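You operate a simulated robot arm through the tools that you are given. There is no shell and no other tool. Be economical: measure what you need, move in short steps, check, and stop when the job is done.

You are at the controls of a simulated robot arm. One attempt, no reset.

JOB
Seat the grey stub from beside the keyboard in place 5 and set the sample height.
Fine: turn the height knob till the screen says GOOD, then shut the drawer and lock its latch. Set down upright: what you pick out.

It is judged by the outcome, as a careful person would: the job done as asked, and still so three seconds after it is handed in. It fails if anything else is knocked over, pushed out of place, dropped, spilled or broken.

ROBOT AND FRAMES
A 6-joint arm with a fingered hand, on a carriage that runs on a rail from [6, 897] to [-9, -1243] (x, y) and turns from -102 to 230 degrees about z. Base frame: it is fixed where the carriage stands at the start and does not move with it; the origin is on the floor, on the carriage's upright axis, x ahead of it, y to its left, z up. Readings come in mm, degrees, newtons and seconds.
Its first joint turns from -166.0 to 166.0 degrees. Places, roughly: beam key [900, 0, 800]; blue stub [500, 1000, 750]; drawer latch [400, 1200, 900]; focus knob of the knob box [900, 200, 800]; height knob [500, 1000, 900]; hold key of the desk keyboard [1000, 500, 800]; light knob of the knob box [900, 100, 800]; microscope drawer [500, 1100, 800]; mode knob of the knob box [1000, 100, 800]; orange key marked clear [1000, 500, 800]; place knob of the knob box [1000, 400, 800]; round button [800, 1100, 1300]; save key of the desk keyboard [900, 500, 800]; scan key [1000, 0, 800]; silver holder [750, 1000, 750]; teal stub [750, 1000, 750]. Payload 4 kg.
The tool frame sits at the grasp point between the pads (the TCP): z along the fingers, y along the line on which they close. The tips reach 26 mm beyond it. The gripper opens to 132 mm. The gripper's body begins 73 mm behind the TCP. The gripper is a hand of 4 fingers: y runs from the thumb to the fingers, the wrist lies at [0, 0, -239] in the tool frame, and closing takes about 1.5 s.
Orientation is told as [roll, pitch, yaw] about the base's x, y, z axes, in that order, counted from this pose: with the fingers straight down and closing along the base's y, the tool's x points along the base's -x, its y along +y and its z along -z.

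CONTROLS
- The arm moves only by the tool play_rows. Its argument "rows" is a list of rows, each an object (a shift or turn left out is 0, a gripper value left out holds the last) with "delta_rot": the turn, a rotation vector about the tool's x, y, z in degrees, a list of three; "travel": the shift along the tool's x, y, z in m, a list of three; "hand": the closure, from 0 (fully open) to 1 (shut). In form: [{"delta_rot": [ax, ay, az], "travel": [x, y, z], "hand": hand}, ...]. A call has 1 to 10 rows; each row is the pose to reach, as a shift and turn from the pose commanded when the call began, along the tool's axes at that moment. A row lasts 0.2 s, in which the tool goes at most 50 mm and 8.6 degrees; a call with a longer step from one row to the next is refused whole, and so is a gripper value outside its range. A pose out of reach is approached as far as the arm can. The call stops where the force on the tool passes 50 N (or 10 N more than at its start, if that is more) or the arm is blocked; 0.2 s more then pass. The fingers move at their own pace (about 45 mm/s each) and stop on an object; they squeeze with about 24 N. The grip force told is the motor's: it shows also when the fingers shut on nothing. Time passes only in rows, and 0.2 s behind the last, so rows that repeat a pose let the fingers close. The reply holds the time, the measured pose of the TCP, the force on the tool along the base axes, the opening and the grip force, in the units named above and with some noise, with the torque about the TCP (base axes, N m) and any sound that the robot's microphone picked up.
- Cameras (640 x 400 px; columns grow to the right, rows downward): "scene" is now at [332.6, 198.4, 1342.7]; the picture's right is [0.09, -1.00, 0.00], its down [-0.08, -0.01, -1.00] and it looks along [0.99, 0.09, -0.08] (base axes); focal length 214 px, centre (320, 200). "wrist" rides on the gripper at [69, 2, -97] in the tool frame; the picture's right is [-0.03, 1.00, 0.00], its down [-0.82, -0.02, -0.58] and it looks along [-0.58, -0.02, 0.82] (tool axes); focal length 270 px, centre (320, 200).
- get_image(camera): a new picture of that camera. The clock stands still meanwhile.
- raise_lower(by): slides the trunk up (or, below 0, down) by that many mm; the arm and the scene camera ride with it, the base frame stays. It gives what a move gives, with no picture.
- steer(legs): drives the robot by 1 to 6 legs, each [ahead, left, turn to the left] in mm, mm and degrees, along the robot's own axes; the way and the turn of a leg run together, so that a leg with both is an arc; at most 1500 mm and 180 degrees a leg. The arm and the cameras ride along, it lands a little off, and it stops where it bumps. It keeps to its track: a leg is cut to what the track allows. It gives what a move gives.
- set_grasp(shape): the hand has 4 fingers and takes this shape, open, in about a second: jaw (thumb against the fingers, like two jaws); tri (thumb and two fingers); tip (a fingertip pinch); poke (one finger out to press); point (the index stretched); flat (the hand flat); cup (the hand cupped); fist (a fist). The gripper value then closes the fingers along that shape, each until it touches; the sizes above hold for jaw. It gives what a move gives, with no picture.
- turn_head(pan, tilt): turns the head with the scene camera to pan (to the left, within 143 degrees either way) and tilt (down, from -29 to 69), counted from straight ahead of the robot. It gives what a move gives.
- probe_pixels(camera, pixels): for up to 12 pixels [column, row] of the newest picture of that camera ("zoom" is the newest enlarged one), the place [x, y, z] in the base frame of the surface seen there, good to about 2 mm. The clock stands still meanwhile.
- enlarge(camera, box): a new picture of the part [left, top, right, bottom] of that camera's present view, enlarged. The clock stands still meanwhile.
- hand_in(): hands the job in; it is judged then, once.

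Go step by step. Measure first, check grasps and placings, and put right what went wrong. The budget is 80 turns and 60 pictures, counting those below and the enlarged ones. Unless the task says otherwise, let go and move clear before handing in, and close with one line.

The tools are called after "Emit:" by a JSON object that holds its "fn" and its "kwargs". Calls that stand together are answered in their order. play_rows: Moves the arm, as the interface text tells. Its arguments: {"type":"object","properties":{"rows":{"type":"array","items":{"type":"object","properties":{"delta_rot":{"type":"array","items":{"type":"number"}},"travel":{"type":"array","items":{"type":"number"}},"hand":{"type":"number"}}}}},"required":["rows"]} The other tools are called the same way: raise_lower (by) slides the trunk up or down; set_grasp (shape) gives the hand a shape; steer (legs) drives the base; turn_head (pan, tilt) turns the head that bears the scene camera; get_image (camera) takes a picture; probe_pixels (camera, pixels) gives the place of the surface under pixels of a picture; enlarge (camera, box) takes an enlarged picture of a part of a camera's view; hand_in () hands the job in.

At the start:

```text
time: 0.0
tcp_pos: [492.4, 601.3, 1127.9]
ee_rot: [-1.9, 0.4, -5.3]
contact_force: [0.1, -0.6, 0.4]
torque: [-0.01, 0.02, 0.02]
finger_gap: 132.1
finger_force: 0.1
shape: jaw
trunk travel left (down, up): [-300.0, 328.0]
robot x, y, heading: [5.0, 1.3, -0.1]
head pan, tilt: [9.3, 65.0]
```

scene: 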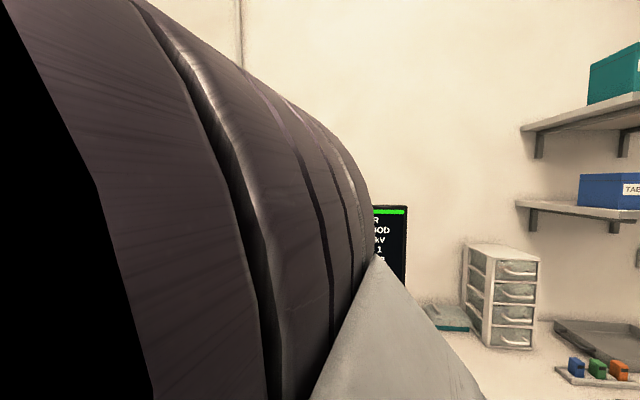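
wrist: 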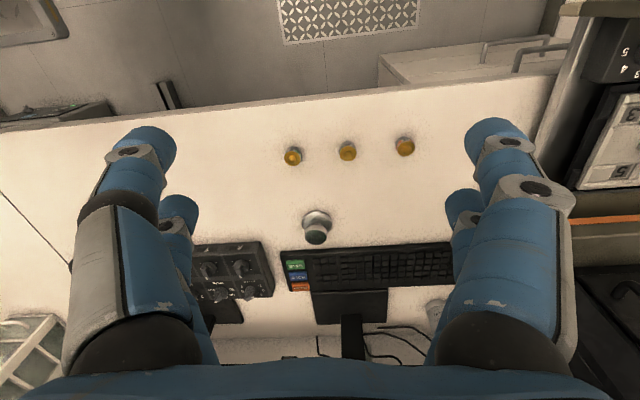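

The scene view is blocked by the arm, while the wrist view shows the keyboard, three brass stubs, and a grey stub near (316,228). I'll probe the wrist picture and turn the head toward the microscope.

Emit:
{"fn": "probe_pixels", "kwargs": {"camera": "wrist", "pixels": [[316, 218], [316, 238], [293, 156], [347, 151], [405, 147], [435, 308], [296, 265], [620, 172], [625, 60], [340, 290], [440, 250], [520, 60]]}}

Emit:
{"fn": "turn_head", "kwargs": {"pan": 60, "tilt": 30}}

Emit:
{"fn": "get_image", "kwargs": {"camera": "scene"}}

Emit:
{"fn": "enlarge", "kwargs": {"camera": "wrist", "box": [260, 120, 480, 330]}}

```text
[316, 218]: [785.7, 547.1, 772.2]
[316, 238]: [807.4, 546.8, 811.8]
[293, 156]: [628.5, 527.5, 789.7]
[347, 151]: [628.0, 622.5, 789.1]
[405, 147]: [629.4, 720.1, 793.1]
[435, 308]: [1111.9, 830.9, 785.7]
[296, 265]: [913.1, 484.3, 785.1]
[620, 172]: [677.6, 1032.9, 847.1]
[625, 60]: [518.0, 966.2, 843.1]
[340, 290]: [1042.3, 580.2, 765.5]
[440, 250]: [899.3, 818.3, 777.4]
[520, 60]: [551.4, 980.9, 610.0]
```

```text
time: 1.2
tcp_pos: [493.4, 602.6, 1119.6]
ee_rot: [-2.7, 0.6, -5.6]
contact_force: [0.3, 0.9, 0.0]
torque: [-0.03, 0.01, -0.03]
finger_gap: 131.9
finger_force: 0.0
shape: jaw
trunk travel left (down, up): [-300.0, 328.0]
robot x, y, heading: [0.4, -2.8, -0.3]
head pan, tilt: [60.0, 30.0]
```

```text
57 pictures are left
```

scene: 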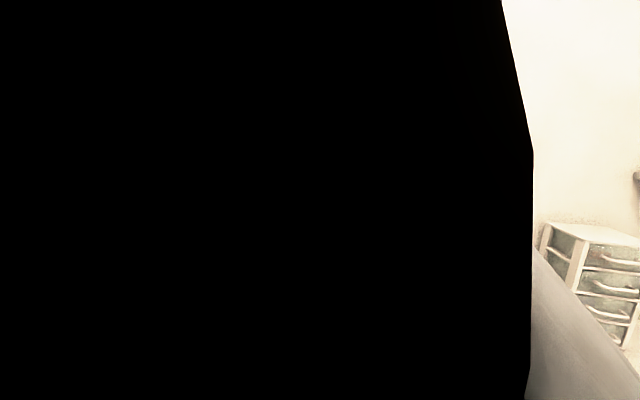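

```text
1.90 times, centred on (370, 225) of wrist
```

zoom: 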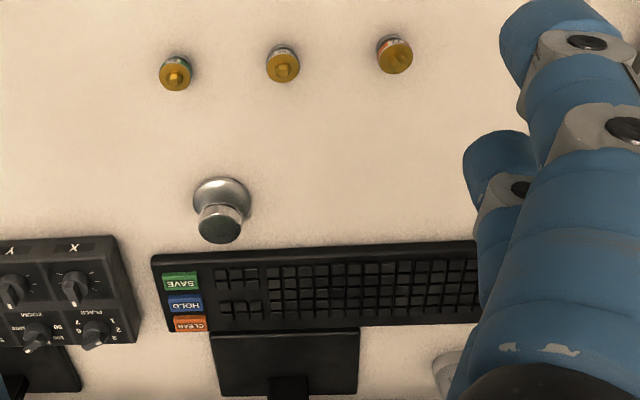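

The scene camera is blocked by the arm itself. I'll turn the base right and pan the head left to look past it.

Emit:
{"fn": "steer", "kwargs": {"legs": [[0, 0, -50]]}}

Emit:
{"fn": "turn_head", "kwargs": {"pan": 110, "tilt": 35}}

Emit:
{"fn": "get_image", "kwargs": {"camera": "scene"}}

Emit:
{"fn": "get_image", "kwargs": {"camera": "wrist"}}

```text
time: 3.8
tcp_pos: [779.5, 25.4, 1118.0]
ee_rot: [-2.7, 0.5, -54.2]
contact_force: [1.0, -0.6, 0.3]
torque: [-0.02, 0.01, 0.0]
finger_gap: 132.0
finger_force: 0.1
shape: jaw
trunk travel left (down, up): [-300.0, 328.0]
robot x, y, heading: [1.5, 0.0, -49.0]
head pan, tilt: [60.0, 30.0]
```

```text
time: 5.0
tcp_pos: [782.0, 24.0, 1106.2]
ee_rot: [-3.7, 0.7, -54.3]
contact_force: [0.0, 0.6, -0.3]
torque: [0.0, -0.03, -0.01]
finger_gap: 131.8
finger_force: 0.0
shape: jaw
trunk travel left (down, up): [-300.0, 328.0]
robot x, y, heading: [2.7, -1.7, -48.7]
head pan, tilt: [110.0, 35.0]
```

```text
55 pictures are left
```

scene: 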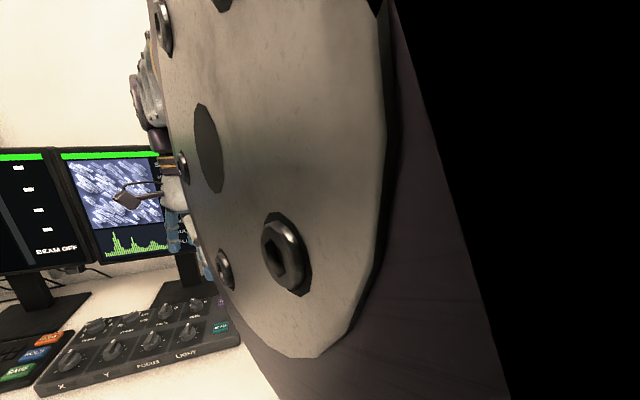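

```text
54 pictures are left
```

wrist: 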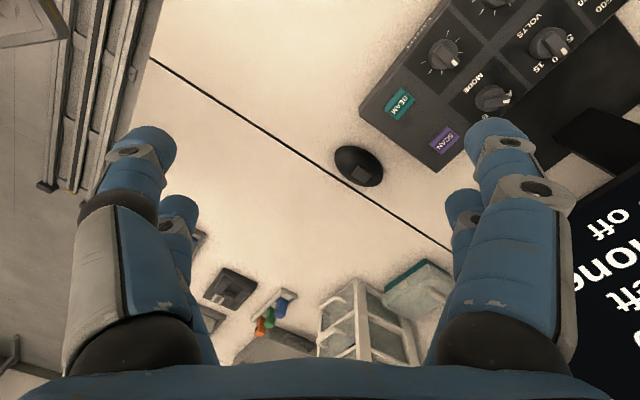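

The camera doesn't seem to look quite where I told it. I'll probe the scene to work out its heading.

Emit:
{"fn": "probe_pixels", "kwargs": {"camera": "scene", "pixels": [[20, 370], [60, 360], [115, 215], [220, 325], [30, 210], [260, 390], [80, 50]]}}

Emit:
{"fn": "turn_head", "kwargs": {"pan": 140, "tilt": 35}}

Emit:
{"fn": "get_image", "kwargs": {"camera": "scene"}}

```text
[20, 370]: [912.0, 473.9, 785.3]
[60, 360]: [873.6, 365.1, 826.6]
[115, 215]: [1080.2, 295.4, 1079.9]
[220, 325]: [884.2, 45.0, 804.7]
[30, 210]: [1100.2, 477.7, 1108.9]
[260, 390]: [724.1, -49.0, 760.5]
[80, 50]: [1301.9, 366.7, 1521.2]
```

```text
time: 5.9
tcp_pos: [781.6, 23.7, 1107.2]
ee_rot: [-3.7, 0.7, -54.5]
contact_force: [-0.5, -0.4, -0.1]
torque: [-0.02, 0.0, 0.0]
finger_gap: 132.0
finger_force: 0.0
shape: jaw
trunk travel left (down, up): [-300.0, 328.0]
robot x, y, heading: [-4.3, -3.3, -48.8]
head pan, tilt: [140.0, 35.0]
```

```text
53 pictures are left
```

scene: 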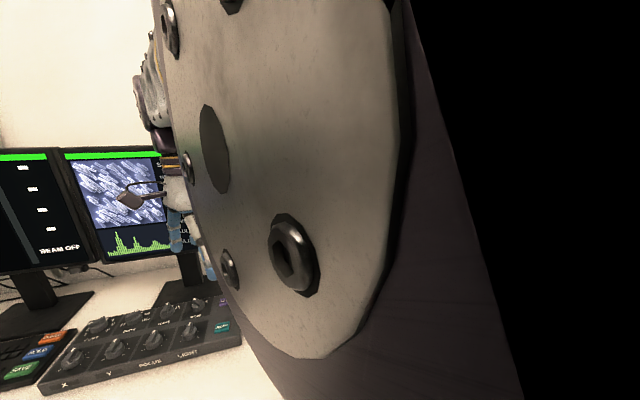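

The view barely changed for a 30° pan, so the head may be lagging or limited. I'll test it with a clearly different command.

Emit:
{"fn": "turn_head", "kwargs": {"pan": 60, "tilt": -10}}

Emit:
{"fn": "get_image", "kwargs": {"camera": "scene"}}

```text
time: 7.5
tcp_pos: [778.9, 24.9, 1114.6]
ee_rot: [-3.0, 0.6, -54.3]
contact_force: [-0.8, -0.8, -0.2]
torque: [-0.03, 0.0, -0.03]
finger_gap: 131.7
finger_force: 0.1
shape: jaw
trunk travel left (down, up): [-300.0, 328.0]
robot x, y, heading: [0.1, 1.5, -48.5]
head pan, tilt: [60.0, -10.0]
```

```text
52 pictures are left
```

scene: 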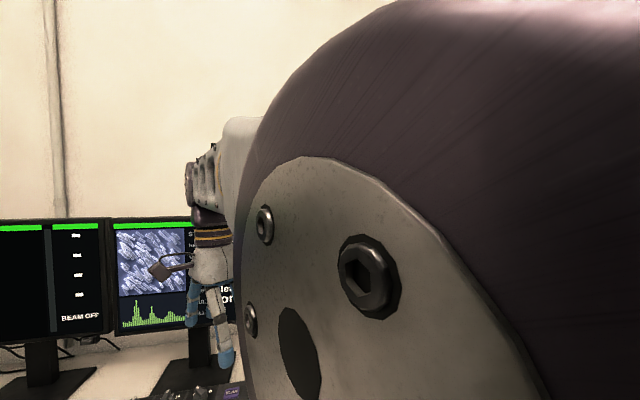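

The head seems to be pressing on the upper arm, since the pose shifts with each head move. I'll swing the arm clockwise about the robot's axis so that the head and its view to the left are free.

Emit:
{"fn": "play_rows", "kwargs": {"rows": [{"travel": [-0.0398, -0.0285, 0], "delta_rot": [0, 0, 3.6]}, {"travel": [-0.0776, -0.0595, 0], "delta_rot": [0, 0, 7.2]}, {"travel": [-0.1135, -0.0929, 0], "delta_rot": [0, 0, 10.8]}, {"travel": [-0.1471, -0.1284, 0], "delta_rot": [0, 0, 14.4]}, {"travel": [-0.1785, -0.1659, 0], "delta_rot": [0, 0, 18]}, {"travel": [-0.2075, -0.2053, 0], "delta_rot": [0, 0, 21.6]}, {"travel": [-0.234, -0.2465, 0], "delta_rot": [0, 0, 25.2]}, {"travel": [-0.2577, -0.2893, 0], "delta_rot": [0, 0, 28.8]}, {"travel": [-0.2788, -0.3335, 0], "delta_rot": [0, 0, 32.4]}, {"travel": [-0.2971, -0.3789, 0], "delta_rot": [0, 0, 36]}]}}

Emit:
{"fn": "play_rows", "kwargs": {"rows": [{"travel": [-0.0398, -0.0285, 0], "delta_rot": [0, 0, 3.6]}, {"travel": [-0.0776, -0.0595, 0], "delta_rot": [0, 0, 7.2]}, {"travel": [-0.1135, -0.0929, 0], "delta_rot": [0, 0, 10.8]}, {"travel": [-0.1471, -0.1284, 0], "delta_rot": [0, 0, 14.4]}, {"travel": [-0.1785, -0.1659, 0], "delta_rot": [0, 0, 18]}, {"travel": [-0.2075, -0.2053, 0], "delta_rot": [0, 0, 21.6]}, {"travel": [-0.234, -0.2465, 0], "delta_rot": [0, 0, 25.2]}, {"travel": [-0.2577, -0.2893, 0], "delta_rot": [0, 0, 28.8]}, {"travel": [-0.2788, -0.3335, 0], "delta_rot": [0, 0, 32.4]}, {"travel": [-0.2971, -0.3789, 0], "delta_rot": [0, 0, 36]}]}}

Emit:
{"fn": "steer", "kwargs": {"legs": [[0, 0, 80]]}}

Emit:
{"fn": "turn_head", "kwargs": {"pan": 40, "tilt": 35}}

Emit:
{"fn": "get_image", "kwargs": {"camera": "scene"}}

```text
time: 9.7
tcp_pos: [641.7, -440.9, 1134.6]
ee_rot: [-2.5, -1.3, -90.3]
contact_force: [0.9, 0.3, -0.2]
torque: [-0.01, 0.0, 0.02]
finger_gap: 132.0
finger_force: 0.1
shape: jaw
trunk travel left (down, up): [-300.0, 328.0]
robot x, y, heading: [-3.2, 0.4, -48.6]
head pan, tilt: [60.0, -10.0]
```

```text
time: 11.9
tcp_pos: [263.4, -732.6, 1154.9]
ee_rot: [-1.4, -2.4, -126.2]
contact_force: [0.5, 0.4, 0.6]
torque: [0.01, 0.04, -0.05]
finger_gap: 131.9
finger_force: 0.2
shape: jaw
trunk travel left (down, up): [-300.0, 328.0]
robot x, y, heading: [2.7, -0.3, -48.9]
head pan, tilt: [60.0, -10.0]
```

```text
time: 15.7
tcp_pos: [765.8, 139.6, 1156.5]
ee_rot: [-1.4, -2.4, -45.6]
contact_force: [-0.2, 1.0, -0.3]
torque: [-0.01, 0.02, -0.03]
finger_gap: 131.8
finger_force: 0.0
shape: jaw
trunk travel left (down, up): [-300.0, 328.0]
robot x, y, heading: [0.4, -0.8, 31.9]
head pan, tilt: [60.0, -10.0]
```

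```text
time: 16.8
tcp_pos: [766.0, 140.5, 1156.2]
ee_rot: [-1.4, -2.4, -45.6]
contact_force: [0.1, 0.6, -0.4]
torque: [0.0, 0.02, -0.01]
finger_gap: 131.8
finger_force: 0.0
shape: jaw
trunk travel left (down, up): [-300.0, 328.0]
robot x, y, heading: [2.1, 0.9, 31.8]
head pan, tilt: [40.0, 35.0]
```

```text
51 pictures are left
```

scene: 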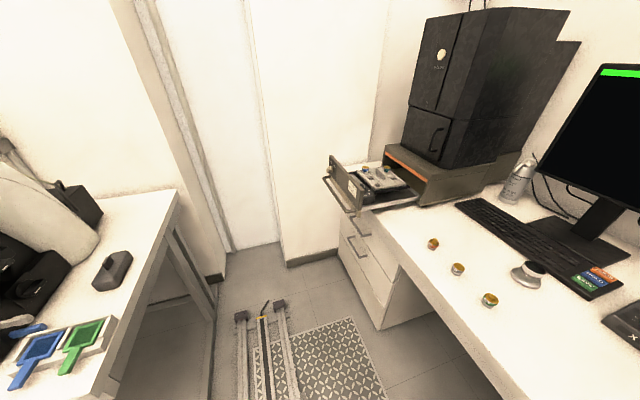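

The view is clear now, with the open microscope drawer near (375,180). I'll enlarge the drawer and the desk items.

Emit:
{"fn": "enlarge", "kwargs": {"camera": "scene", "box": [310, 130, 430, 230]}}

Emit:
{"fn": "probe_pixels", "kwargs": {"camera": "zoom", "pixels": [[100, 300], [200, 340], [300, 200], [350, 240], [380, 260], [320, 290], [420, 330], [120, 190]]}}

Emit:
{"fn": "enlarge", "kwargs": {"camera": "scene", "box": [410, 150, 640, 320]}}

```text
4.00 times, centred on (370, 180) of scene
```

zoom: 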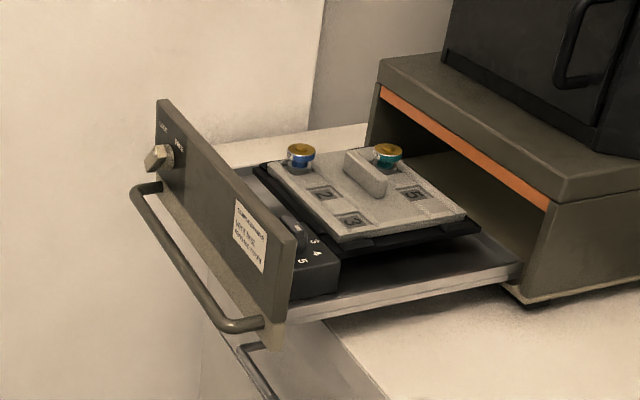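

```text
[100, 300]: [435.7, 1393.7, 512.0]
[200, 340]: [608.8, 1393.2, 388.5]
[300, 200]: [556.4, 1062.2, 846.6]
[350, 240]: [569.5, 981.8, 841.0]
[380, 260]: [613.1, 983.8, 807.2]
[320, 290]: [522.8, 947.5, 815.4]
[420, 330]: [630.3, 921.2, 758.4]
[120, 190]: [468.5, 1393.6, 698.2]
```

```text
2.35 times, centred on (525, 235) of scene
```

zoom: 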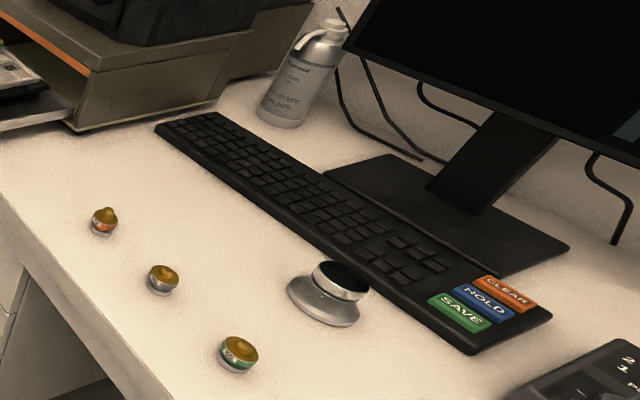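

The stub with the grey band is the middle one at about (628,622). Place 5 looks free beside the teal stub, and the height knob is in the drawer. I'll drive to y≈400 so everything is within reach.

Emit:
{"fn": "steer", "kwargs": {"legs": [[211, 340, 0]]}}

Emit:
{"fn": "get_image", "kwargs": {"camera": "scene"}}

Emit:
{"fn": "get_image", "kwargs": {"camera": "wrist"}}

```text
time: 19.3
tcp_pos: [767.5, 543.1, 1156.3]
ee_rot: [-1.4, -2.5, -45.5]
contact_force: [0.3, 0.3, 0.5]
torque: [0.0, -0.02, 0.01]
finger_gap: 132.1
finger_force: 0.0
shape: jaw
trunk travel left (down, up): [-300.0, 328.0]
robot x, y, heading: [4.0, 401.8, 32.2]
head pan, tilt: [40.0, 35.0]
```

```text
48 pictures are left
```

scene: 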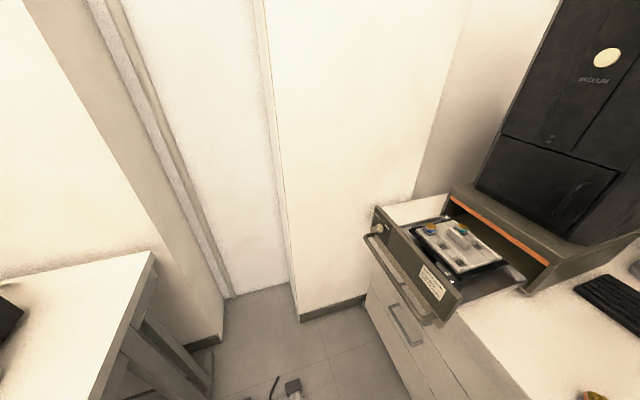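

```text
47 pictures are left
```

wrist: 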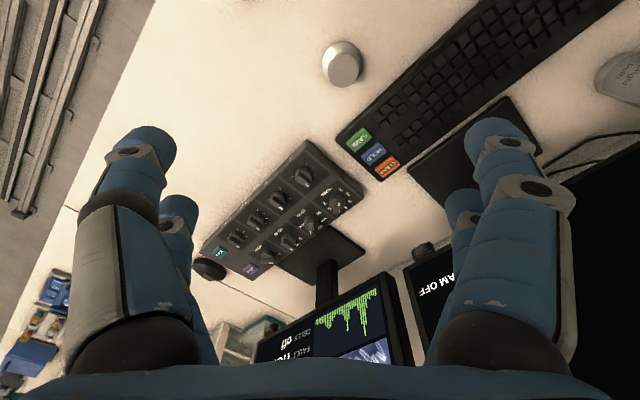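

Emit:
{"fn": "enlarge", "kwargs": {"camera": "scene", "box": [360, 180, 560, 330]}}

Emit:
{"fn": "probe_pixels", "kwargs": {"camera": "zoom", "pixels": [[325, 195], [225, 150], [320, 170], [275, 185], [55, 150], [175, 290], [285, 470], [210, 285]]}}

Emit:
{"fn": "turn_head", "kwargs": {"pan": 5, "tilt": 40}}

Emit:
{"fn": "get_image", "kwargs": {"camera": "scene"}}

```text
2.67 times, centred on (460, 255) of scene
```

zoom: 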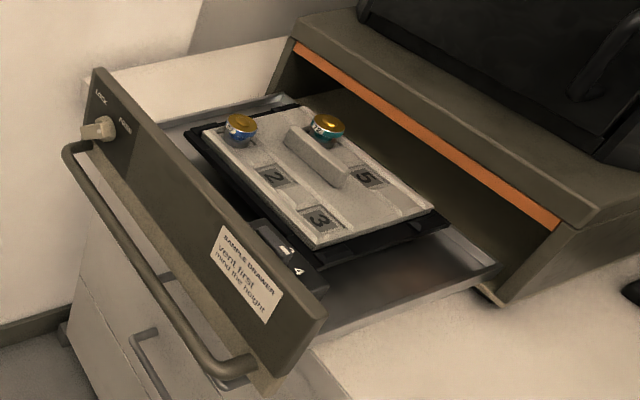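

```text
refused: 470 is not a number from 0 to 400
```

```text
time: 20.3
tcp_pos: [768.4, 543.1, 1155.8]
ee_rot: [-1.4, -2.4, -45.5]
contact_force: [-0.3, -0.2, -0.5]
torque: [0.02, 0.0, 0.01]
finger_gap: 131.7
finger_force: 0.1
shape: jaw
trunk travel left (down, up): [-300.0, 328.0]
robot x, y, heading: [3.7, 400.9, 32.1]
head pan, tilt: [5.0, 40.0]
```

```text
45 pictures are left
```

scene: 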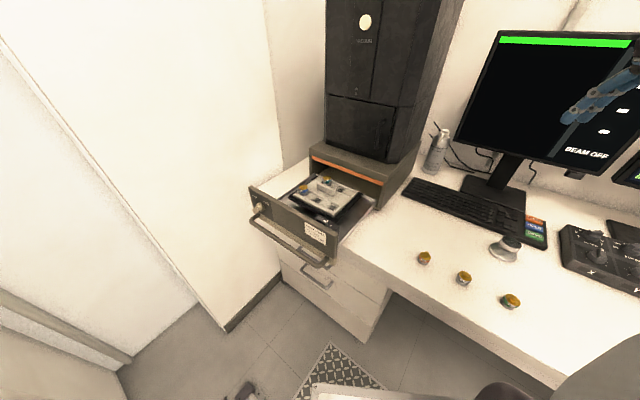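

Emit:
{"fn": "enlarge", "kwargs": {"camera": "scene", "box": [240, 160, 400, 260]}}

Emit:
{"fn": "enlarge", "kwargs": {"camera": "scene", "box": [410, 240, 530, 315]}}

Emit:
{"fn": "probe_pixels", "kwargs": {"camera": "zoom", "pixels": [[290, 200], [290, 220], [290, 235], [75, 90], [75, 120], [540, 320], [285, 185], [300, 205], [275, 205]]}}

```text
4.00 times, centred on (320, 210) of scene
```

zoom: 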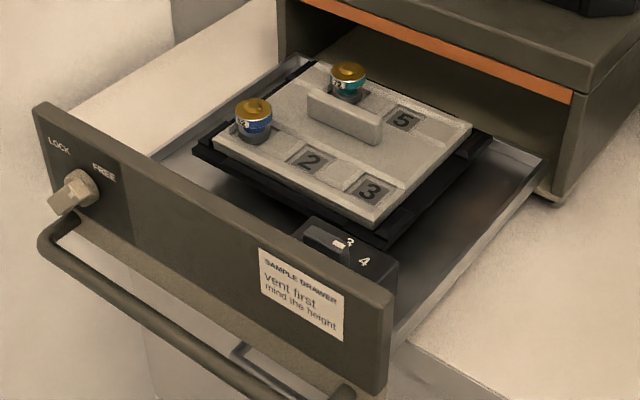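

```text
5.33 times, centred on (470, 278) of scene
```

zoom: 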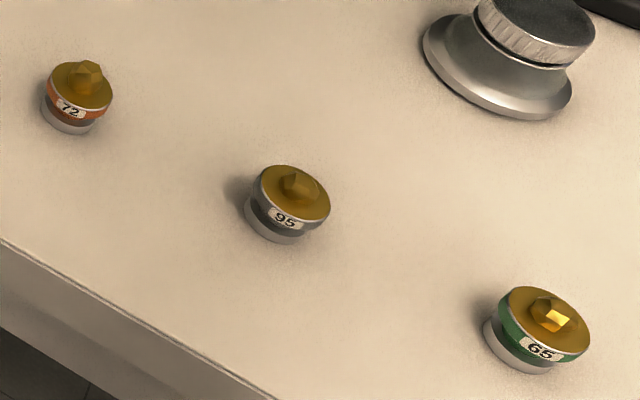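

```text
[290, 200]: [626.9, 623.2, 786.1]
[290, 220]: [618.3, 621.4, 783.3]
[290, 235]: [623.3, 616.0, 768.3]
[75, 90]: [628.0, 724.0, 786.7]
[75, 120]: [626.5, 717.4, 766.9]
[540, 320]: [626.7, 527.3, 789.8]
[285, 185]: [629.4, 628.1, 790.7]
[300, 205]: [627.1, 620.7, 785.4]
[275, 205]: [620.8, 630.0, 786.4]
```

The middle stub (grey band, "95") stands at about (627.5, 622.5) with its top near z 787. I'll move above it, level the tool and part-close the hand.

Emit:
{"fn": "play_rows", "kwargs": {"rows": [{"travel": [0.031, -0.009, 0.031], "delta_rot": [-0.3, 0.5, 0], "hand": 0.35}, {"travel": [0.062, -0.018, 0.062], "delta_rot": [-0.6, 1, 0], "hand": 0.35}, {"travel": [0.093, -0.027, 0.093], "delta_rot": [-0.9, 1.5, 0], "hand": 0.35}, {"travel": [0.124, -0.036, 0.124], "delta_rot": [-1.2, 2, 0], "hand": 0.35}, {"travel": [0.155, -0.0445, 0.156], "delta_rot": [-1.4, 2.4, 0], "hand": 0.35}, {"travel": [0.155, -0.0445, 0.156], "delta_rot": [-1.4, 2.4, 0], "hand": 0.35}]}}

Emit:
{"fn": "get_image", "kwargs": {"camera": "wrist"}}

Emit:
{"fn": "get_image", "kwargs": {"camera": "scene"}}

```text
time: 21.7
tcp_pos: [626.4, 616.2, 992.7]
ee_rot: [0.1, 0.0, -45.5]
contact_force: [0.0, 1.0, -0.3]
torque: [0.03, -0.01, 0.01]
finger_gap: 86.2
finger_force: 0.0
shape: jaw
trunk travel left (down, up): [-300.0, 328.0]
robot x, y, heading: [2.7, 401.5, 32.1]
head pan, tilt: [5.0, 40.0]
```

```text
42 pictures are left
```

wrist: 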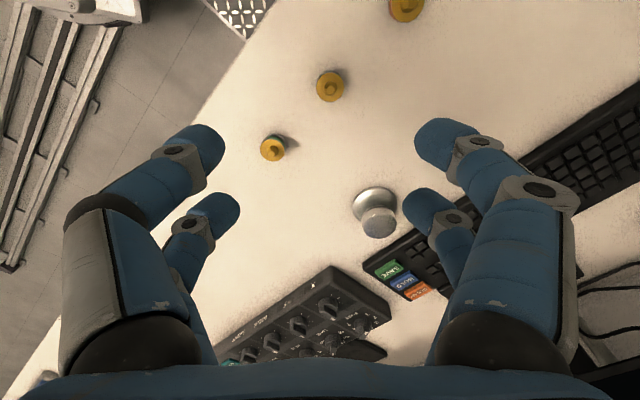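

```text
41 pictures are left
```

scene: 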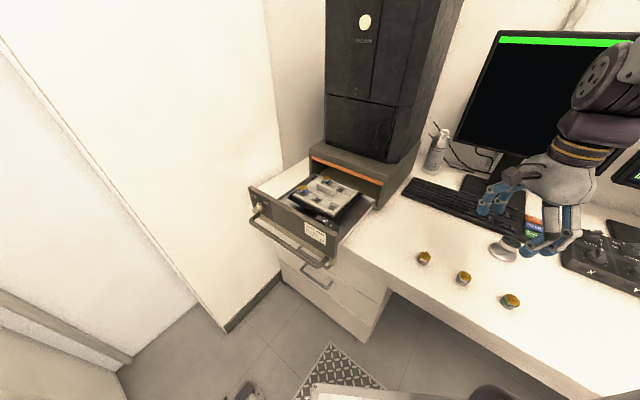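

The middle stub sits at (330,87) in the wrist view, almost under the TCP. I'll probe its cap for an exact centre.

Emit:
{"fn": "probe_pixels", "kwargs": {"camera": "wrist", "pixels": [[330, 78], [318, 87], [342, 87], [330, 100], [330, 72], [330, 90]]}}

Emit:
{"fn": "enlarge", "kwargs": {"camera": "wrist", "box": [290, 60, 370, 110]}}

```text
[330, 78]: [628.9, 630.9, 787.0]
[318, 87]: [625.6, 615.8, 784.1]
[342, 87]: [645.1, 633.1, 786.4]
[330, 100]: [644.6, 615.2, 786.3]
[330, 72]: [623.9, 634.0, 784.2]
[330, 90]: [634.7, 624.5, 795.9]
```

```text
8.00 times, centred on (330, 85) of wrist
```

zoom: 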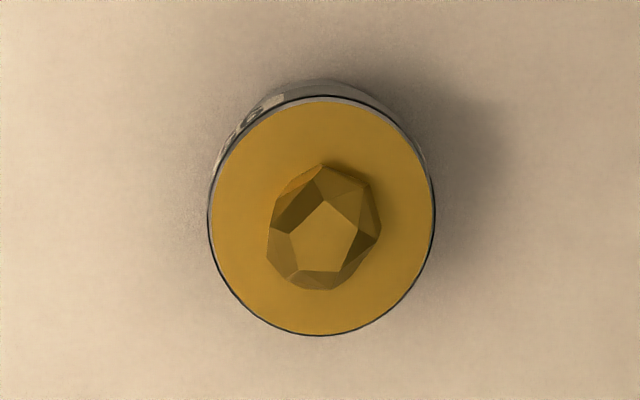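

The cap centre is at about (634.5, 624.5), with a 27 mm diameter. I'll descend to z≈798 and close.

Emit:
{"fn": "play_rows", "kwargs": {"rows": [{"travel": [0, 0.0116, 0.04]}, {"travel": [0, 0.0116, 0.08]}, {"travel": [0, 0.0116, 0.12]}, {"travel": [0, 0.0116, 0.155]}, {"travel": [0, 0.0116, 0.18]}, {"travel": [0, 0.0116, 0.194]}, {"travel": [0, 0.0116, 0.194]}]}}

Emit:
{"fn": "get_image", "kwargs": {"camera": "wrist"}}

```text
time: 23.3
tcp_pos: [637.8, 624.1, 799.8]
ee_rot: [0.1, 0.0, -45.5]
contact_force: [0.2, -0.4, 0.1]
torque: [0.0, -0.01, 0.02]
finger_gap: 86.4
finger_force: 0.0
shape: jaw
trunk travel left (down, up): [-300.0, 328.0]
robot x, y, heading: [5.1, 399.5, 32.0]
head pan, tilt: [5.0, 40.0]
```

```text
39 pictures are left
```

wrist: 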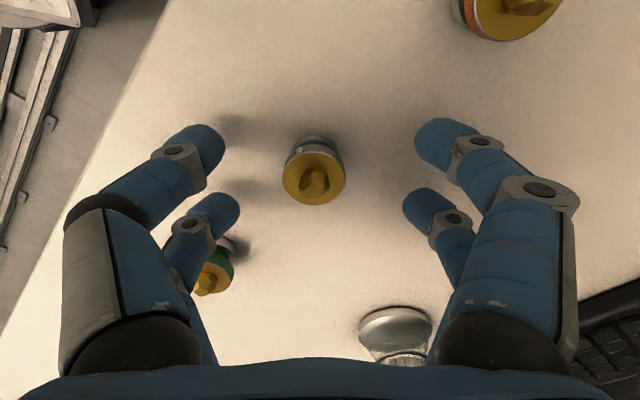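

The stub is centred between the finger pairs. I'll go 5 mm lower and close.

Emit:
{"fn": "play_rows", "kwargs": {"rows": [{"travel": [0, 0, 0.005]}, {"travel": [0, 0, 0.005], "hand": 1}, {"travel": [0, 0, 0.005], "hand": 1}, {"travel": [0, 0, 0.005], "hand": 1}, {"travel": [0, 0, 0.005], "hand": 1}, {"travel": [0, 0, 0.005], "hand": 1}, {"travel": [0, 0, 0.005], "hand": 1}, {"travel": [0, 0, 0.005], "hand": 1}, {"travel": [0, 0, 0.005], "hand": 1}]}}

Emit:
{"fn": "get_image", "kwargs": {"camera": "wrist"}}

```text
time: 25.3
tcp_pos: [637.1, 623.2, 794.7]
ee_rot: [0.1, 0.0, -45.5]
contact_force: [1.0, -0.2, -0.8]
torque: [0.01, 0.0, -0.03]
finger_gap: 1.4
finger_force: 23.6
shape: jaw
trunk travel left (down, up): [-300.0, 328.0]
robot x, y, heading: [4.7, 401.5, 32.1]
head pan, tilt: [5.0, 40.0]
```

```text
38 pictures are left
```

wrist: 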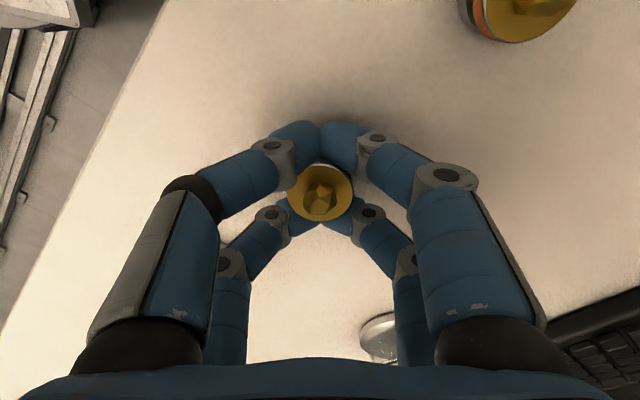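

The finger pairs shut past the stub and only cage it, with a gap of 1.4 mm. I'll open, lift, and switch to the "tri" shape.

Emit:
{"fn": "play_rows", "kwargs": {"rows": [{"hand": 0.3}, {"hand": 0.3}, {"hand": 0.3}, {"hand": 0.3}, {"hand": 0.3}, {"hand": 0.3}, {"travel": [0, 0, -0.04], "hand": 0.3}, {"travel": [0, 0, -0.08], "hand": 0.3}, {"travel": [0, 0, -0.12], "hand": 0.3}, {"travel": [0, 0, -0.12], "hand": 0.3}]}}

Emit:
{"fn": "set_grasp", "kwargs": {"shape": "tri"}}

Emit:
{"fn": "get_image", "kwargs": {"camera": "wrist"}}

Emit:
{"fn": "set_grasp", "kwargs": {"shape": "tip"}}

Emit:
{"fn": "get_image", "kwargs": {"camera": "wrist"}}

```text
time: 27.5
tcp_pos: [636.5, 625.4, 915.7]
ee_rot: [0.0, 0.0, -45.5]
contact_force: [-0.7, 0.1, 0.1]
torque: [-0.03, -0.03, -0.01]
finger_gap: 91.9
finger_force: 0.0
shape: jaw
trunk travel left (down, up): [-300.0, 328.0]
robot x, y, heading: [1.0, 403.8, 32.2]
head pan, tilt: [5.0, 40.0]
```

```text
time: 28.4
tcp_pos: [637.6, 625.4, 917.1]
ee_rot: [0.0, 0.1, -45.5]
contact_force: [-0.1, -0.3, -0.3]
torque: [-0.03, 0.01, 0.02]
finger_gap: 131.9
finger_force: 0.0
shape: tri
trunk travel left (down, up): [-300.0, 328.0]
robot x, y, heading: [1.0, 401.1, 32.0]
head pan, tilt: [5.0, 40.0]
```

```text
37 pictures are left
```

wrist: 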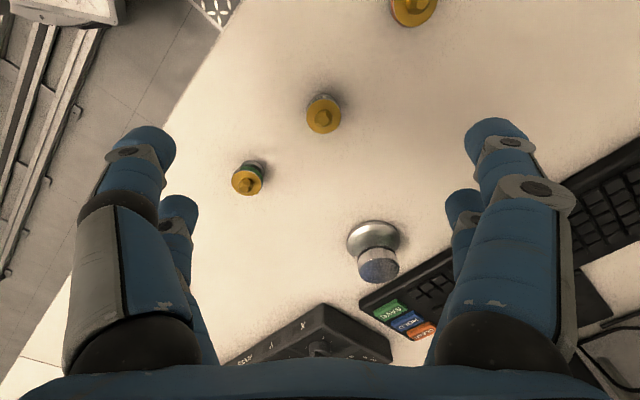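

```text
time: 29.3
tcp_pos: [638.2, 625.6, 915.6]
ee_rot: [-0.1, -0.1, -45.4]
contact_force: [-0.2, 0.5, 0.3]
torque: [0.02, 0.02, -0.02]
finger_gap: 132.0
finger_force: 0.0
shape: tip
trunk travel left (down, up): [-300.0, 328.0]
robot x, y, heading: [4.6, 398.8, 31.9]
head pan, tilt: [5.0, 40.0]
```

```text
36 pictures are left
```

wrist: 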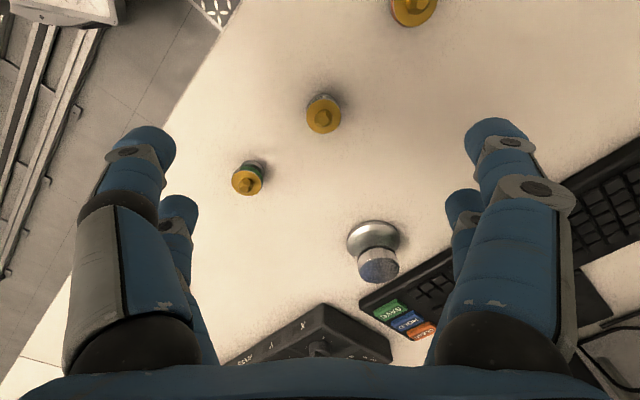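

All the shapes look the same when open. I'll close "tip" in the air to see how the fingers meet.

Emit:
{"fn": "play_rows", "kwargs": {"rows": [{"hand": 1}, {"hand": 1}, {"hand": 1}, {"hand": 1}, {"hand": 1}, {"hand": 1}, {"hand": 1}, {"hand": 1}, {"hand": 1}]}}

Emit:
{"fn": "get_image", "kwargs": {"camera": "wrist"}}

```text
time: 31.3
tcp_pos: [636.3, 624.7, 916.5]
ee_rot: [0.1, 0.0, -45.5]
contact_force: [0.5, 0.0, 0.5]
torque: [-0.01, 0.02, 0.0]
finger_gap: 0.0
finger_force: 24.3
shape: tip
trunk travel left (down, up): [-300.0, 328.0]
robot x, y, heading: [3.2, 401.4, 32.0]
head pan, tilt: [5.0, 40.0]
```

```text
35 pictures are left
```

wrist: 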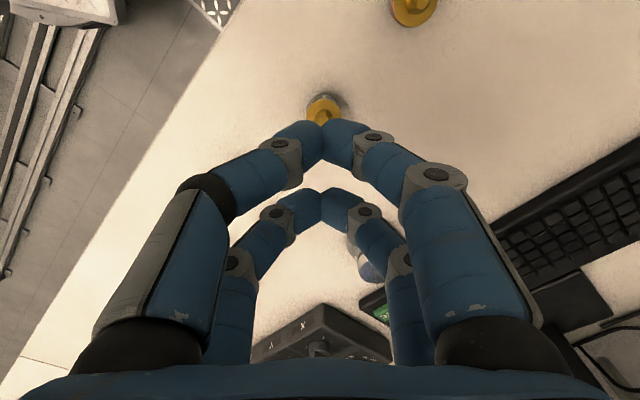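

"tip" closes just as "jaw" does: two finger pairs at about x=±18 mm in the tool frame. I'll pinch the stub with the front pair by shifting the tool −18 mm along its x before descending.

Emit:
{"fn": "play_rows", "kwargs": {"rows": [{"hand": 0.5}, {"hand": 0.5}, {"travel": [-0.0175, -0.001, 0], "hand": 0.5}, {"travel": [-0.0175, -0.001, 0.03], "hand": 0.5}, {"travel": [-0.0175, -0.001, 0.07], "hand": 0.5}, {"travel": [-0.0175, -0.001, 0.1], "hand": 0.5}, {"travel": [-0.0175, -0.001, 0.12], "hand": 0.5}, {"travel": [-0.0175, -0.001, 0.12], "hand": 0.5}]}}

Emit:
{"fn": "get_image", "kwargs": {"camera": "wrist"}}

```text
time: 33.1
tcp_pos: [646.8, 609.5, 794.4]
ee_rot: [0.0, 0.1, -45.4]
contact_force: [0.3, 0.1, -0.8]
torque: [-0.01, -0.01, -0.01]
finger_gap: 65.5
finger_force: 0.0
shape: tip
trunk travel left (down, up): [-300.0, 328.0]
robot x, y, heading: [4.3, 400.7, 32.2]
head pan, tilt: [5.0, 40.0]
```

```text
34 pictures are left
```

wrist: 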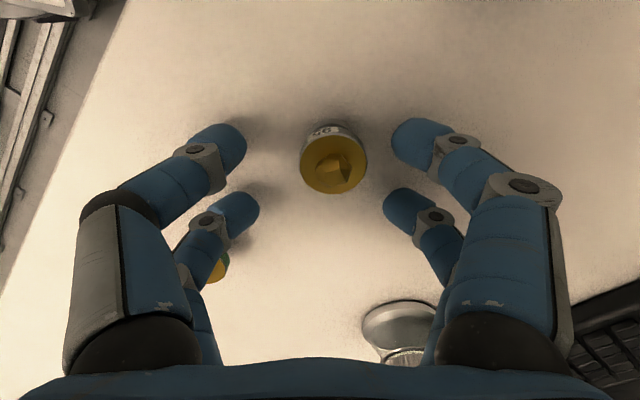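

The stub is about 6 mm toward +y of the finger centre. I'll shift over and close.

Emit:
{"fn": "play_rows", "kwargs": {"rows": [{"travel": [-0.001, 0.006, 0], "hand": 0.5}, {"travel": [-0.001, 0.006, 0], "hand": 1}, {"travel": [-0.001, 0.006, 0], "hand": 1}, {"travel": [-0.001, 0.006, 0], "hand": 1}, {"travel": [-0.001, 0.006, 0], "hand": 1}, {"travel": [-0.001, 0.006, 0], "hand": 1}, {"travel": [-0.001, 0.006, 0], "hand": 1}, {"travel": [-0.001, 0.006, 0], "hand": 1}]}}

Emit:
{"fn": "get_image", "kwargs": {"camera": "wrist"}}

```text
time: 34.9
tcp_pos: [654.8, 613.0, 795.1]
ee_rot: [0.0, 0.0, -45.5]
contact_force: [1.0, 0.1, -0.7]
torque: [-0.04, 0.02, -0.01]
finger_gap: 9.1
finger_force: 24.3
shape: tip
trunk travel left (down, up): [-300.0, 328.0]
robot x, y, heading: [2.0, 402.8, 32.2]
head pan, tilt: [5.0, 40.0]
```

```text
33 pictures are left
```

wrist: 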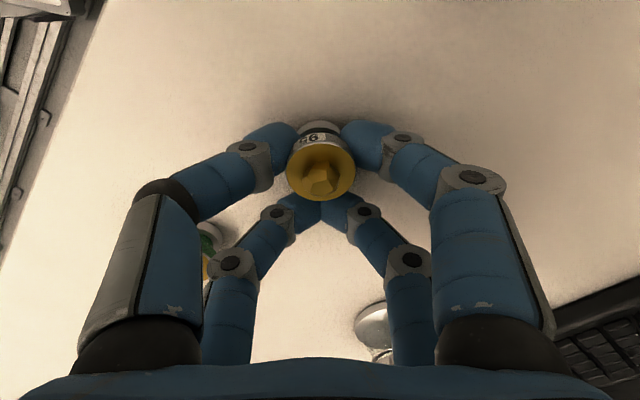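

The front pair holds the stub. I'll lift it and check.

Emit:
{"fn": "play_rows", "kwargs": {"rows": [{"travel": [0, 0, -0.02], "hand": 1}, {"travel": [0, 0, -0.06], "hand": 1}, {"travel": [0, 0, -0.105], "hand": 1}, {"travel": [0, 0, -0.15], "hand": 1}, {"travel": [0, 0, -0.195], "hand": 1}, {"travel": [0, 0, -0.24], "hand": 1}]}}

Emit:
{"fn": "get_image", "kwargs": {"camera": "wrist"}}

Emit:
{"fn": "enlarge", "kwargs": {"camera": "scene", "box": [400, 100, 640, 330]}}

```text
time: 36.3
tcp_pos: [657.7, 616.6, 1038.9]
ee_rot: [-0.1, 0.0, -45.5]
contact_force: [0.4, -0.6, 0.2]
torque: [0.03, 0.0, 0.02]
finger_gap: 8.9
finger_force: 24.0
shape: tip
trunk travel left (down, up): [-300.0, 328.0]
robot x, y, heading: [1.9, 402.4, 32.0]
head pan, tilt: [5.0, 40.0]
```

```text
32 pictures are left
```

wrist: 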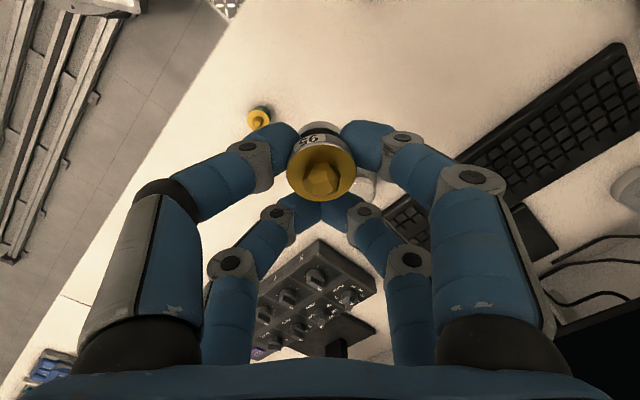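

```text
1.74 times, centred on (520, 215) of scene
```

zoom: 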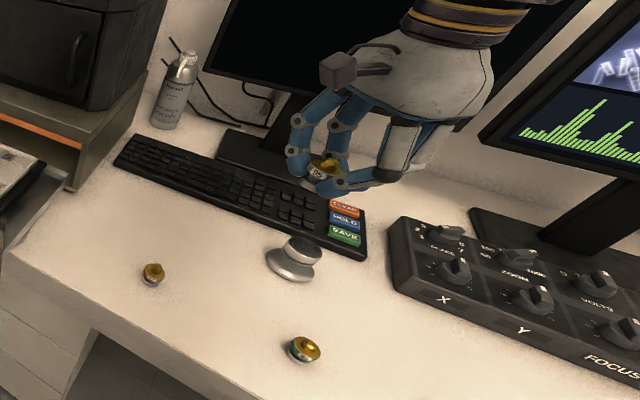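

The stub is held and looks upright. Now I'll measure the tray.

Emit:
{"fn": "enlarge", "kwargs": {"camera": "scene", "box": [280, 165, 376, 225]}}

Emit:
{"fn": "enlarge", "kwargs": {"camera": "wrist", "box": [270, 100, 370, 215]}}

```text
6.67 times, centred on (328, 195) of scene
```

zoom: 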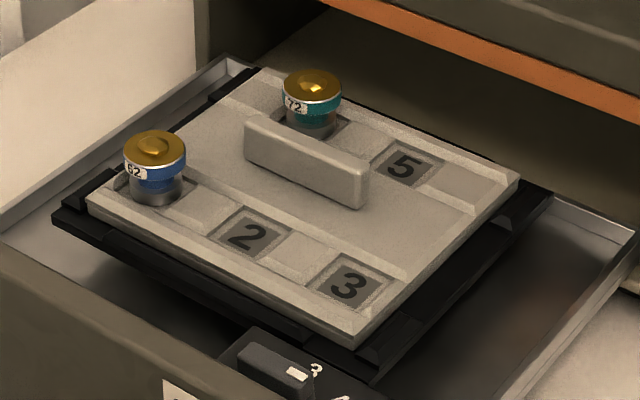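

```text
3.48 times, centred on (320, 158) of wrist
```

zoom: 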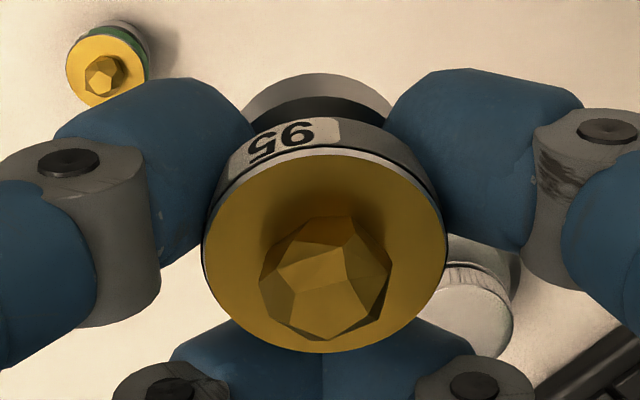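

I'll probe the tray through scene pixels.

Emit:
{"fn": "probe_pixels", "kwargs": {"camera": "scene", "pixels": [[341, 189.6], [337.3, 190.5], [344.5, 189], [341.5, 186.5], [342, 193.3], [317.5, 200.3], [332.8, 208.1], [326.5, 178.2], [303, 187.3], [318.3, 184], [333.5, 191], [350, 193]]}}

```text
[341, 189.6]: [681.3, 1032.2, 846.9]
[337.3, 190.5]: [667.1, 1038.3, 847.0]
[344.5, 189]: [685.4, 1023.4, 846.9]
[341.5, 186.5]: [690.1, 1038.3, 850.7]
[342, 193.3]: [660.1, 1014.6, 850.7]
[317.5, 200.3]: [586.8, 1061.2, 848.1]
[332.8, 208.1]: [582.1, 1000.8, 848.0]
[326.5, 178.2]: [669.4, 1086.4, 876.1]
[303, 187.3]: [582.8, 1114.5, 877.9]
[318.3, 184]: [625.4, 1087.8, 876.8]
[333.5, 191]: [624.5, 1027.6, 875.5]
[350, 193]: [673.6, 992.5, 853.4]
```

Place 5's floor is near (678, 1031, 847) and the handle top is at z 876. I'll probe the housing and microscope front for hand clearance, plus the knob and latch.

Emit:
{"fn": "probe_pixels", "kwargs": {"camera": "scene", "pixels": [[312, 148], [345, 160], [378, 180], [345, 150], [345, 168], [340, 120], [380, 140], [323, 221], [327, 226], [258, 207], [262, 203], [254, 215]]}}

Emit:
{"fn": "probe_pixels", "kwargs": {"camera": "scene", "pixels": [[250, 188], [335, 256], [300, 251], [270, 227], [252, 190], [280, 210], [372, 200], [358, 192], [318, 176]]}}

```text
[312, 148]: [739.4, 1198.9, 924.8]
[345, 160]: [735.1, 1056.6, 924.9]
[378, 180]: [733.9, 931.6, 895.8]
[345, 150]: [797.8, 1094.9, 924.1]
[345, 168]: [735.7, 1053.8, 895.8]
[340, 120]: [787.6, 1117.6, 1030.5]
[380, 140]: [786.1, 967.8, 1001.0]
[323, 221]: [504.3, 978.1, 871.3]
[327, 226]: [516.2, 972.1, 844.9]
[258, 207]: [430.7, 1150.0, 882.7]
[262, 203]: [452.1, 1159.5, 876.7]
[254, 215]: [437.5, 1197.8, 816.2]
```

```text
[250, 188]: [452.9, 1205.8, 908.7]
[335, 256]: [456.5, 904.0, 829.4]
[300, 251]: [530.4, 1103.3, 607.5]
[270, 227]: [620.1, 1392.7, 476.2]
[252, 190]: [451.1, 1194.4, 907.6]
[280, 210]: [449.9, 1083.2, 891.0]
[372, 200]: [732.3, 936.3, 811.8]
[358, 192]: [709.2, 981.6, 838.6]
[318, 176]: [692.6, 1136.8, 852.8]
```

The housing front is at x≈735 with its top at z 925, so the tool should close along y (yaw 0) to keep the hand clear of it. I'll drive 120 mm left and rotate the tool to yaw 0.

Emit:
{"fn": "steer", "kwargs": {"legs": [[63.6, 101.8, 0]]}}

Emit:
{"fn": "play_rows", "kwargs": {"rows": [{"delta_rot": [0, 0, -7.6], "hand": 1}, {"delta_rot": [0, 0, -15.2], "hand": 1}, {"delta_rot": [0, 0, -22.8], "hand": 1}, {"delta_rot": [0, 0, -30.4], "hand": 1}, {"delta_rot": [0, 0, -38], "hand": 1}, {"delta_rot": [0, 0, -45.5], "hand": 1}, {"delta_rot": [0, 0, -45.5], "hand": 1}]}}

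```text
time: 37.6
tcp_pos: [658.6, 736.7, 1039.7]
ee_rot: [-0.1, 0.1, -45.6]
contact_force: [0.2, 0.1, 0.2]
torque: [-0.01, -0.03, 0.0]
finger_gap: 9.0
finger_force: 23.6
shape: tip
trunk travel left (down, up): [-300.0, 328.0]
robot x, y, heading: [0.4, 522.3, 32.0]
head pan, tilt: [5.0, 40.0]
```

```text
time: 39.2
tcp_pos: [658.1, 733.7, 1039.3]
ee_rot: [0.0, 0.0, 0.0]
contact_force: [-0.3, -0.1, 0.2]
torque: [-0.02, 0.05, 0.01]
finger_gap: 9.2
finger_force: 23.2
shape: tip
trunk travel left (down, up): [-300.0, 328.0]
robot x, y, heading: [6.7, 520.3, 32.0]
head pan, tilt: [5.0, 40.0]
```

Tool is level at yaw 0. I'll traverse at this height to above place 5.

Emit:
{"fn": "play_rows", "kwargs": {"rows": [{"travel": [-0.005, 0.045, 0]}, {"travel": [-0.01, 0.09, 0]}, {"travel": [-0.015, 0.135, 0]}, {"travel": [-0.02, 0.18, 0]}, {"travel": [-0.025, 0.225, 0]}, {"travel": [-0.03, 0.27, 0]}, {"travel": [-0.036, 0.297, 0]}, {"travel": [-0.036, 0.297, 0]}]}}

Emit:
{"fn": "get_image", "kwargs": {"camera": "wrist"}}

Emit:
{"fn": "enlarge", "kwargs": {"camera": "wrist", "box": [250, 20, 410, 130]}}

```text
time: 41.0
tcp_pos: [697.2, 1034.1, 1040.4]
ee_rot: [0.0, 0.0, -0.1]
contact_force: [-0.1, 0.4, 0.1]
torque: [-0.01, -0.02, 0.0]
finger_gap: 9.0
finger_force: 24.2
shape: tip
trunk travel left (down, up): [-300.0, 328.0]
robot x, y, heading: [-0.6, 519.7, 31.8]
head pan, tilt: [5.0, 40.0]
```

```text
28 pictures are left
```

wrist: 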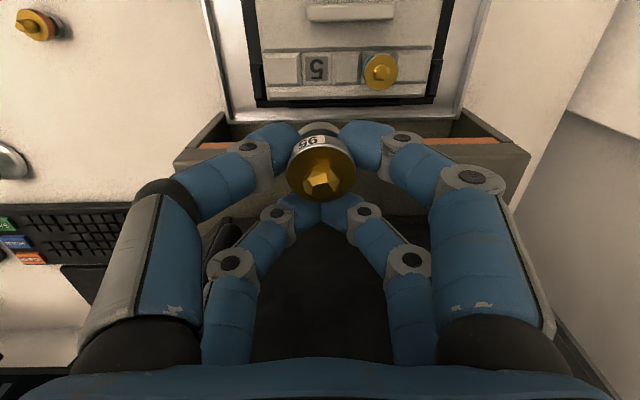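

```text
3.64 times, centred on (330, 75) of wrist
```

zoom: 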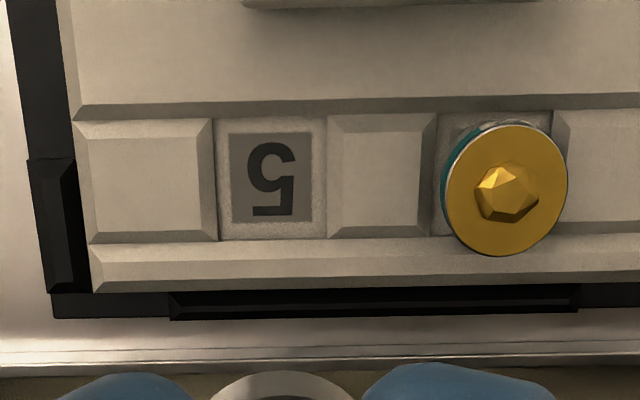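

Place 5's recess is clear at zoom (270,179). I'll probe its corners along with the held stub.

Emit:
{"fn": "probe_pixels", "kwargs": {"camera": "zoom", "pixels": [[270, 179], [222, 179], [320, 179], [270, 125], [270, 234], [385, 180], [150, 180], [450, 225], [300, 60], [506, 190], [385, 5], [270, 262]]}}

Emit:
{"fn": "probe_pixels", "kwargs": {"camera": "wrist", "pixels": [[320, 155], [290, 175], [352, 175], [320, 200], [305, 130], [320, 126], [318, 145], [335, 130]]}}

```text
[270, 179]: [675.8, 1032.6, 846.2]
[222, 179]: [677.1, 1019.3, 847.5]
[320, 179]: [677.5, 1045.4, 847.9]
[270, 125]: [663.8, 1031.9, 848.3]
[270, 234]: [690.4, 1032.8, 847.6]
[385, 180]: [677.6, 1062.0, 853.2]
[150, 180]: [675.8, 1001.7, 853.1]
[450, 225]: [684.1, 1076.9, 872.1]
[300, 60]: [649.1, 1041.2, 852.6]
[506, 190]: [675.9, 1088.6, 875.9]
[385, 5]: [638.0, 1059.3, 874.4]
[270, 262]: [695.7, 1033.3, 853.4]
```

```text
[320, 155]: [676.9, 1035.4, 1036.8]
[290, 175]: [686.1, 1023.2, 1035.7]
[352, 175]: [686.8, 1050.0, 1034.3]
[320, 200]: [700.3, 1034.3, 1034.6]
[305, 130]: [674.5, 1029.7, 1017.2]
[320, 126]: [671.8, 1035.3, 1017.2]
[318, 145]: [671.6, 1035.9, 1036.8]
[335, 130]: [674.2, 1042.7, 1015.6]
```

The held stub's axis is at (686.5, 1036.5) and place 5's centre is at (677, 1032.2). I'll shift by (−9.5, −4.3), descend 140 mm, and look again.

Emit:
{"fn": "play_rows", "kwargs": {"rows": [{"travel": [0.0095, -0.0043, 0]}, {"travel": [0.0095, -0.0043, 0.04]}, {"travel": [0.0095, -0.0043, 0.08]}, {"travel": [0.0095, -0.0043, 0.115]}, {"travel": [0.0095, -0.0043, 0.135]}, {"travel": [0.0095, -0.0043, 0.14]}, {"travel": [0.0095, -0.0043, 0.14]}]}}

Emit:
{"fn": "get_image", "kwargs": {"camera": "wrist"}}

Emit:
{"fn": "enlarge", "kwargs": {"camera": "scene", "box": [240, 120, 400, 220]}}

```text
time: 42.6
tcp_pos: [688.2, 1027.8, 898.4]
ee_rot: [0.0, -0.1, -0.1]
contact_force: [-0.5, 0.8, 0.1]
torque: [-0.03, 0.0, -0.03]
finger_gap: 9.3
finger_force: 24.1
shape: tip
trunk travel left (down, up): [-300.0, 328.0]
robot x, y, heading: [5.9, 521.0, 32.0]
head pan, tilt: [5.0, 40.0]
```

```text
26 pictures are left
```

wrist: 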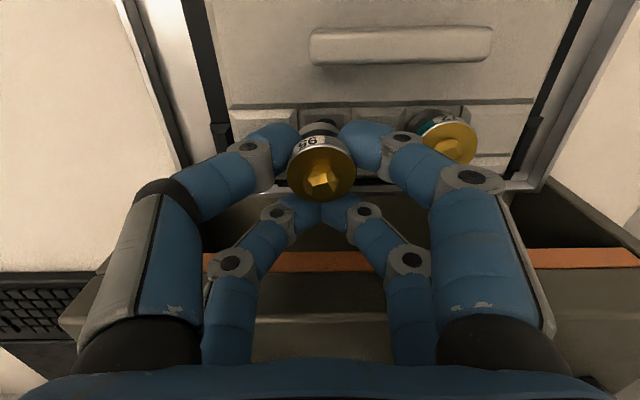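

```text
4.00 times, centred on (320, 170) of scene
```

zoom: 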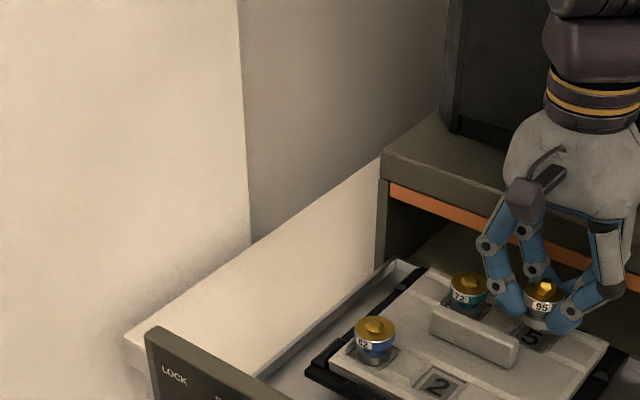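

The +y finger is close to the teal stub near (415,150). I'll probe the finger, the teal cap and the held cap.

Emit:
{"fn": "probe_pixels", "kwargs": {"camera": "wrist", "pixels": [[290, 173], [352, 173], [320, 152], [320, 199], [385, 150], [400, 137], [412, 155], [405, 170], [430, 165], [423, 140], [450, 145], [265, 160]]}}

Emit:
{"fn": "enlarge", "kwargs": {"camera": "wrist", "box": [270, 100, 490, 220]}}

```text
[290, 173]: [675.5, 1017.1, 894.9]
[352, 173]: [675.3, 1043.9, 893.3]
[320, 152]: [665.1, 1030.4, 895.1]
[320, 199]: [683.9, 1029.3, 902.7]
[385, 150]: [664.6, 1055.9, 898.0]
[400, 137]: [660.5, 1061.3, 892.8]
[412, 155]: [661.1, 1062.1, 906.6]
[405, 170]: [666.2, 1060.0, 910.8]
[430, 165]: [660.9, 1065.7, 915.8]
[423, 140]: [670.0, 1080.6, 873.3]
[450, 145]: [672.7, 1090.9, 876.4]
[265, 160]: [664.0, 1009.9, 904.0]
```

```text
2.91 times, centred on (380, 160) of wrist
```

zoom: 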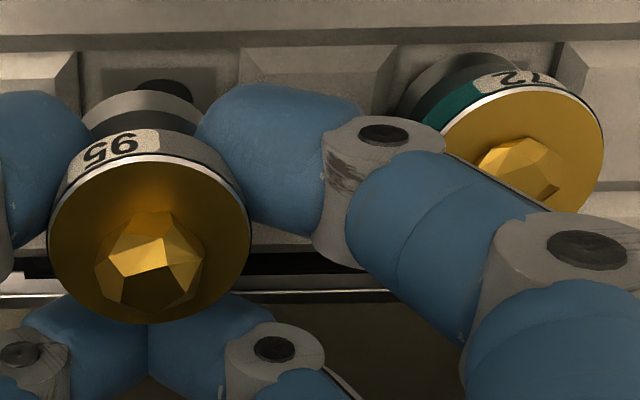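

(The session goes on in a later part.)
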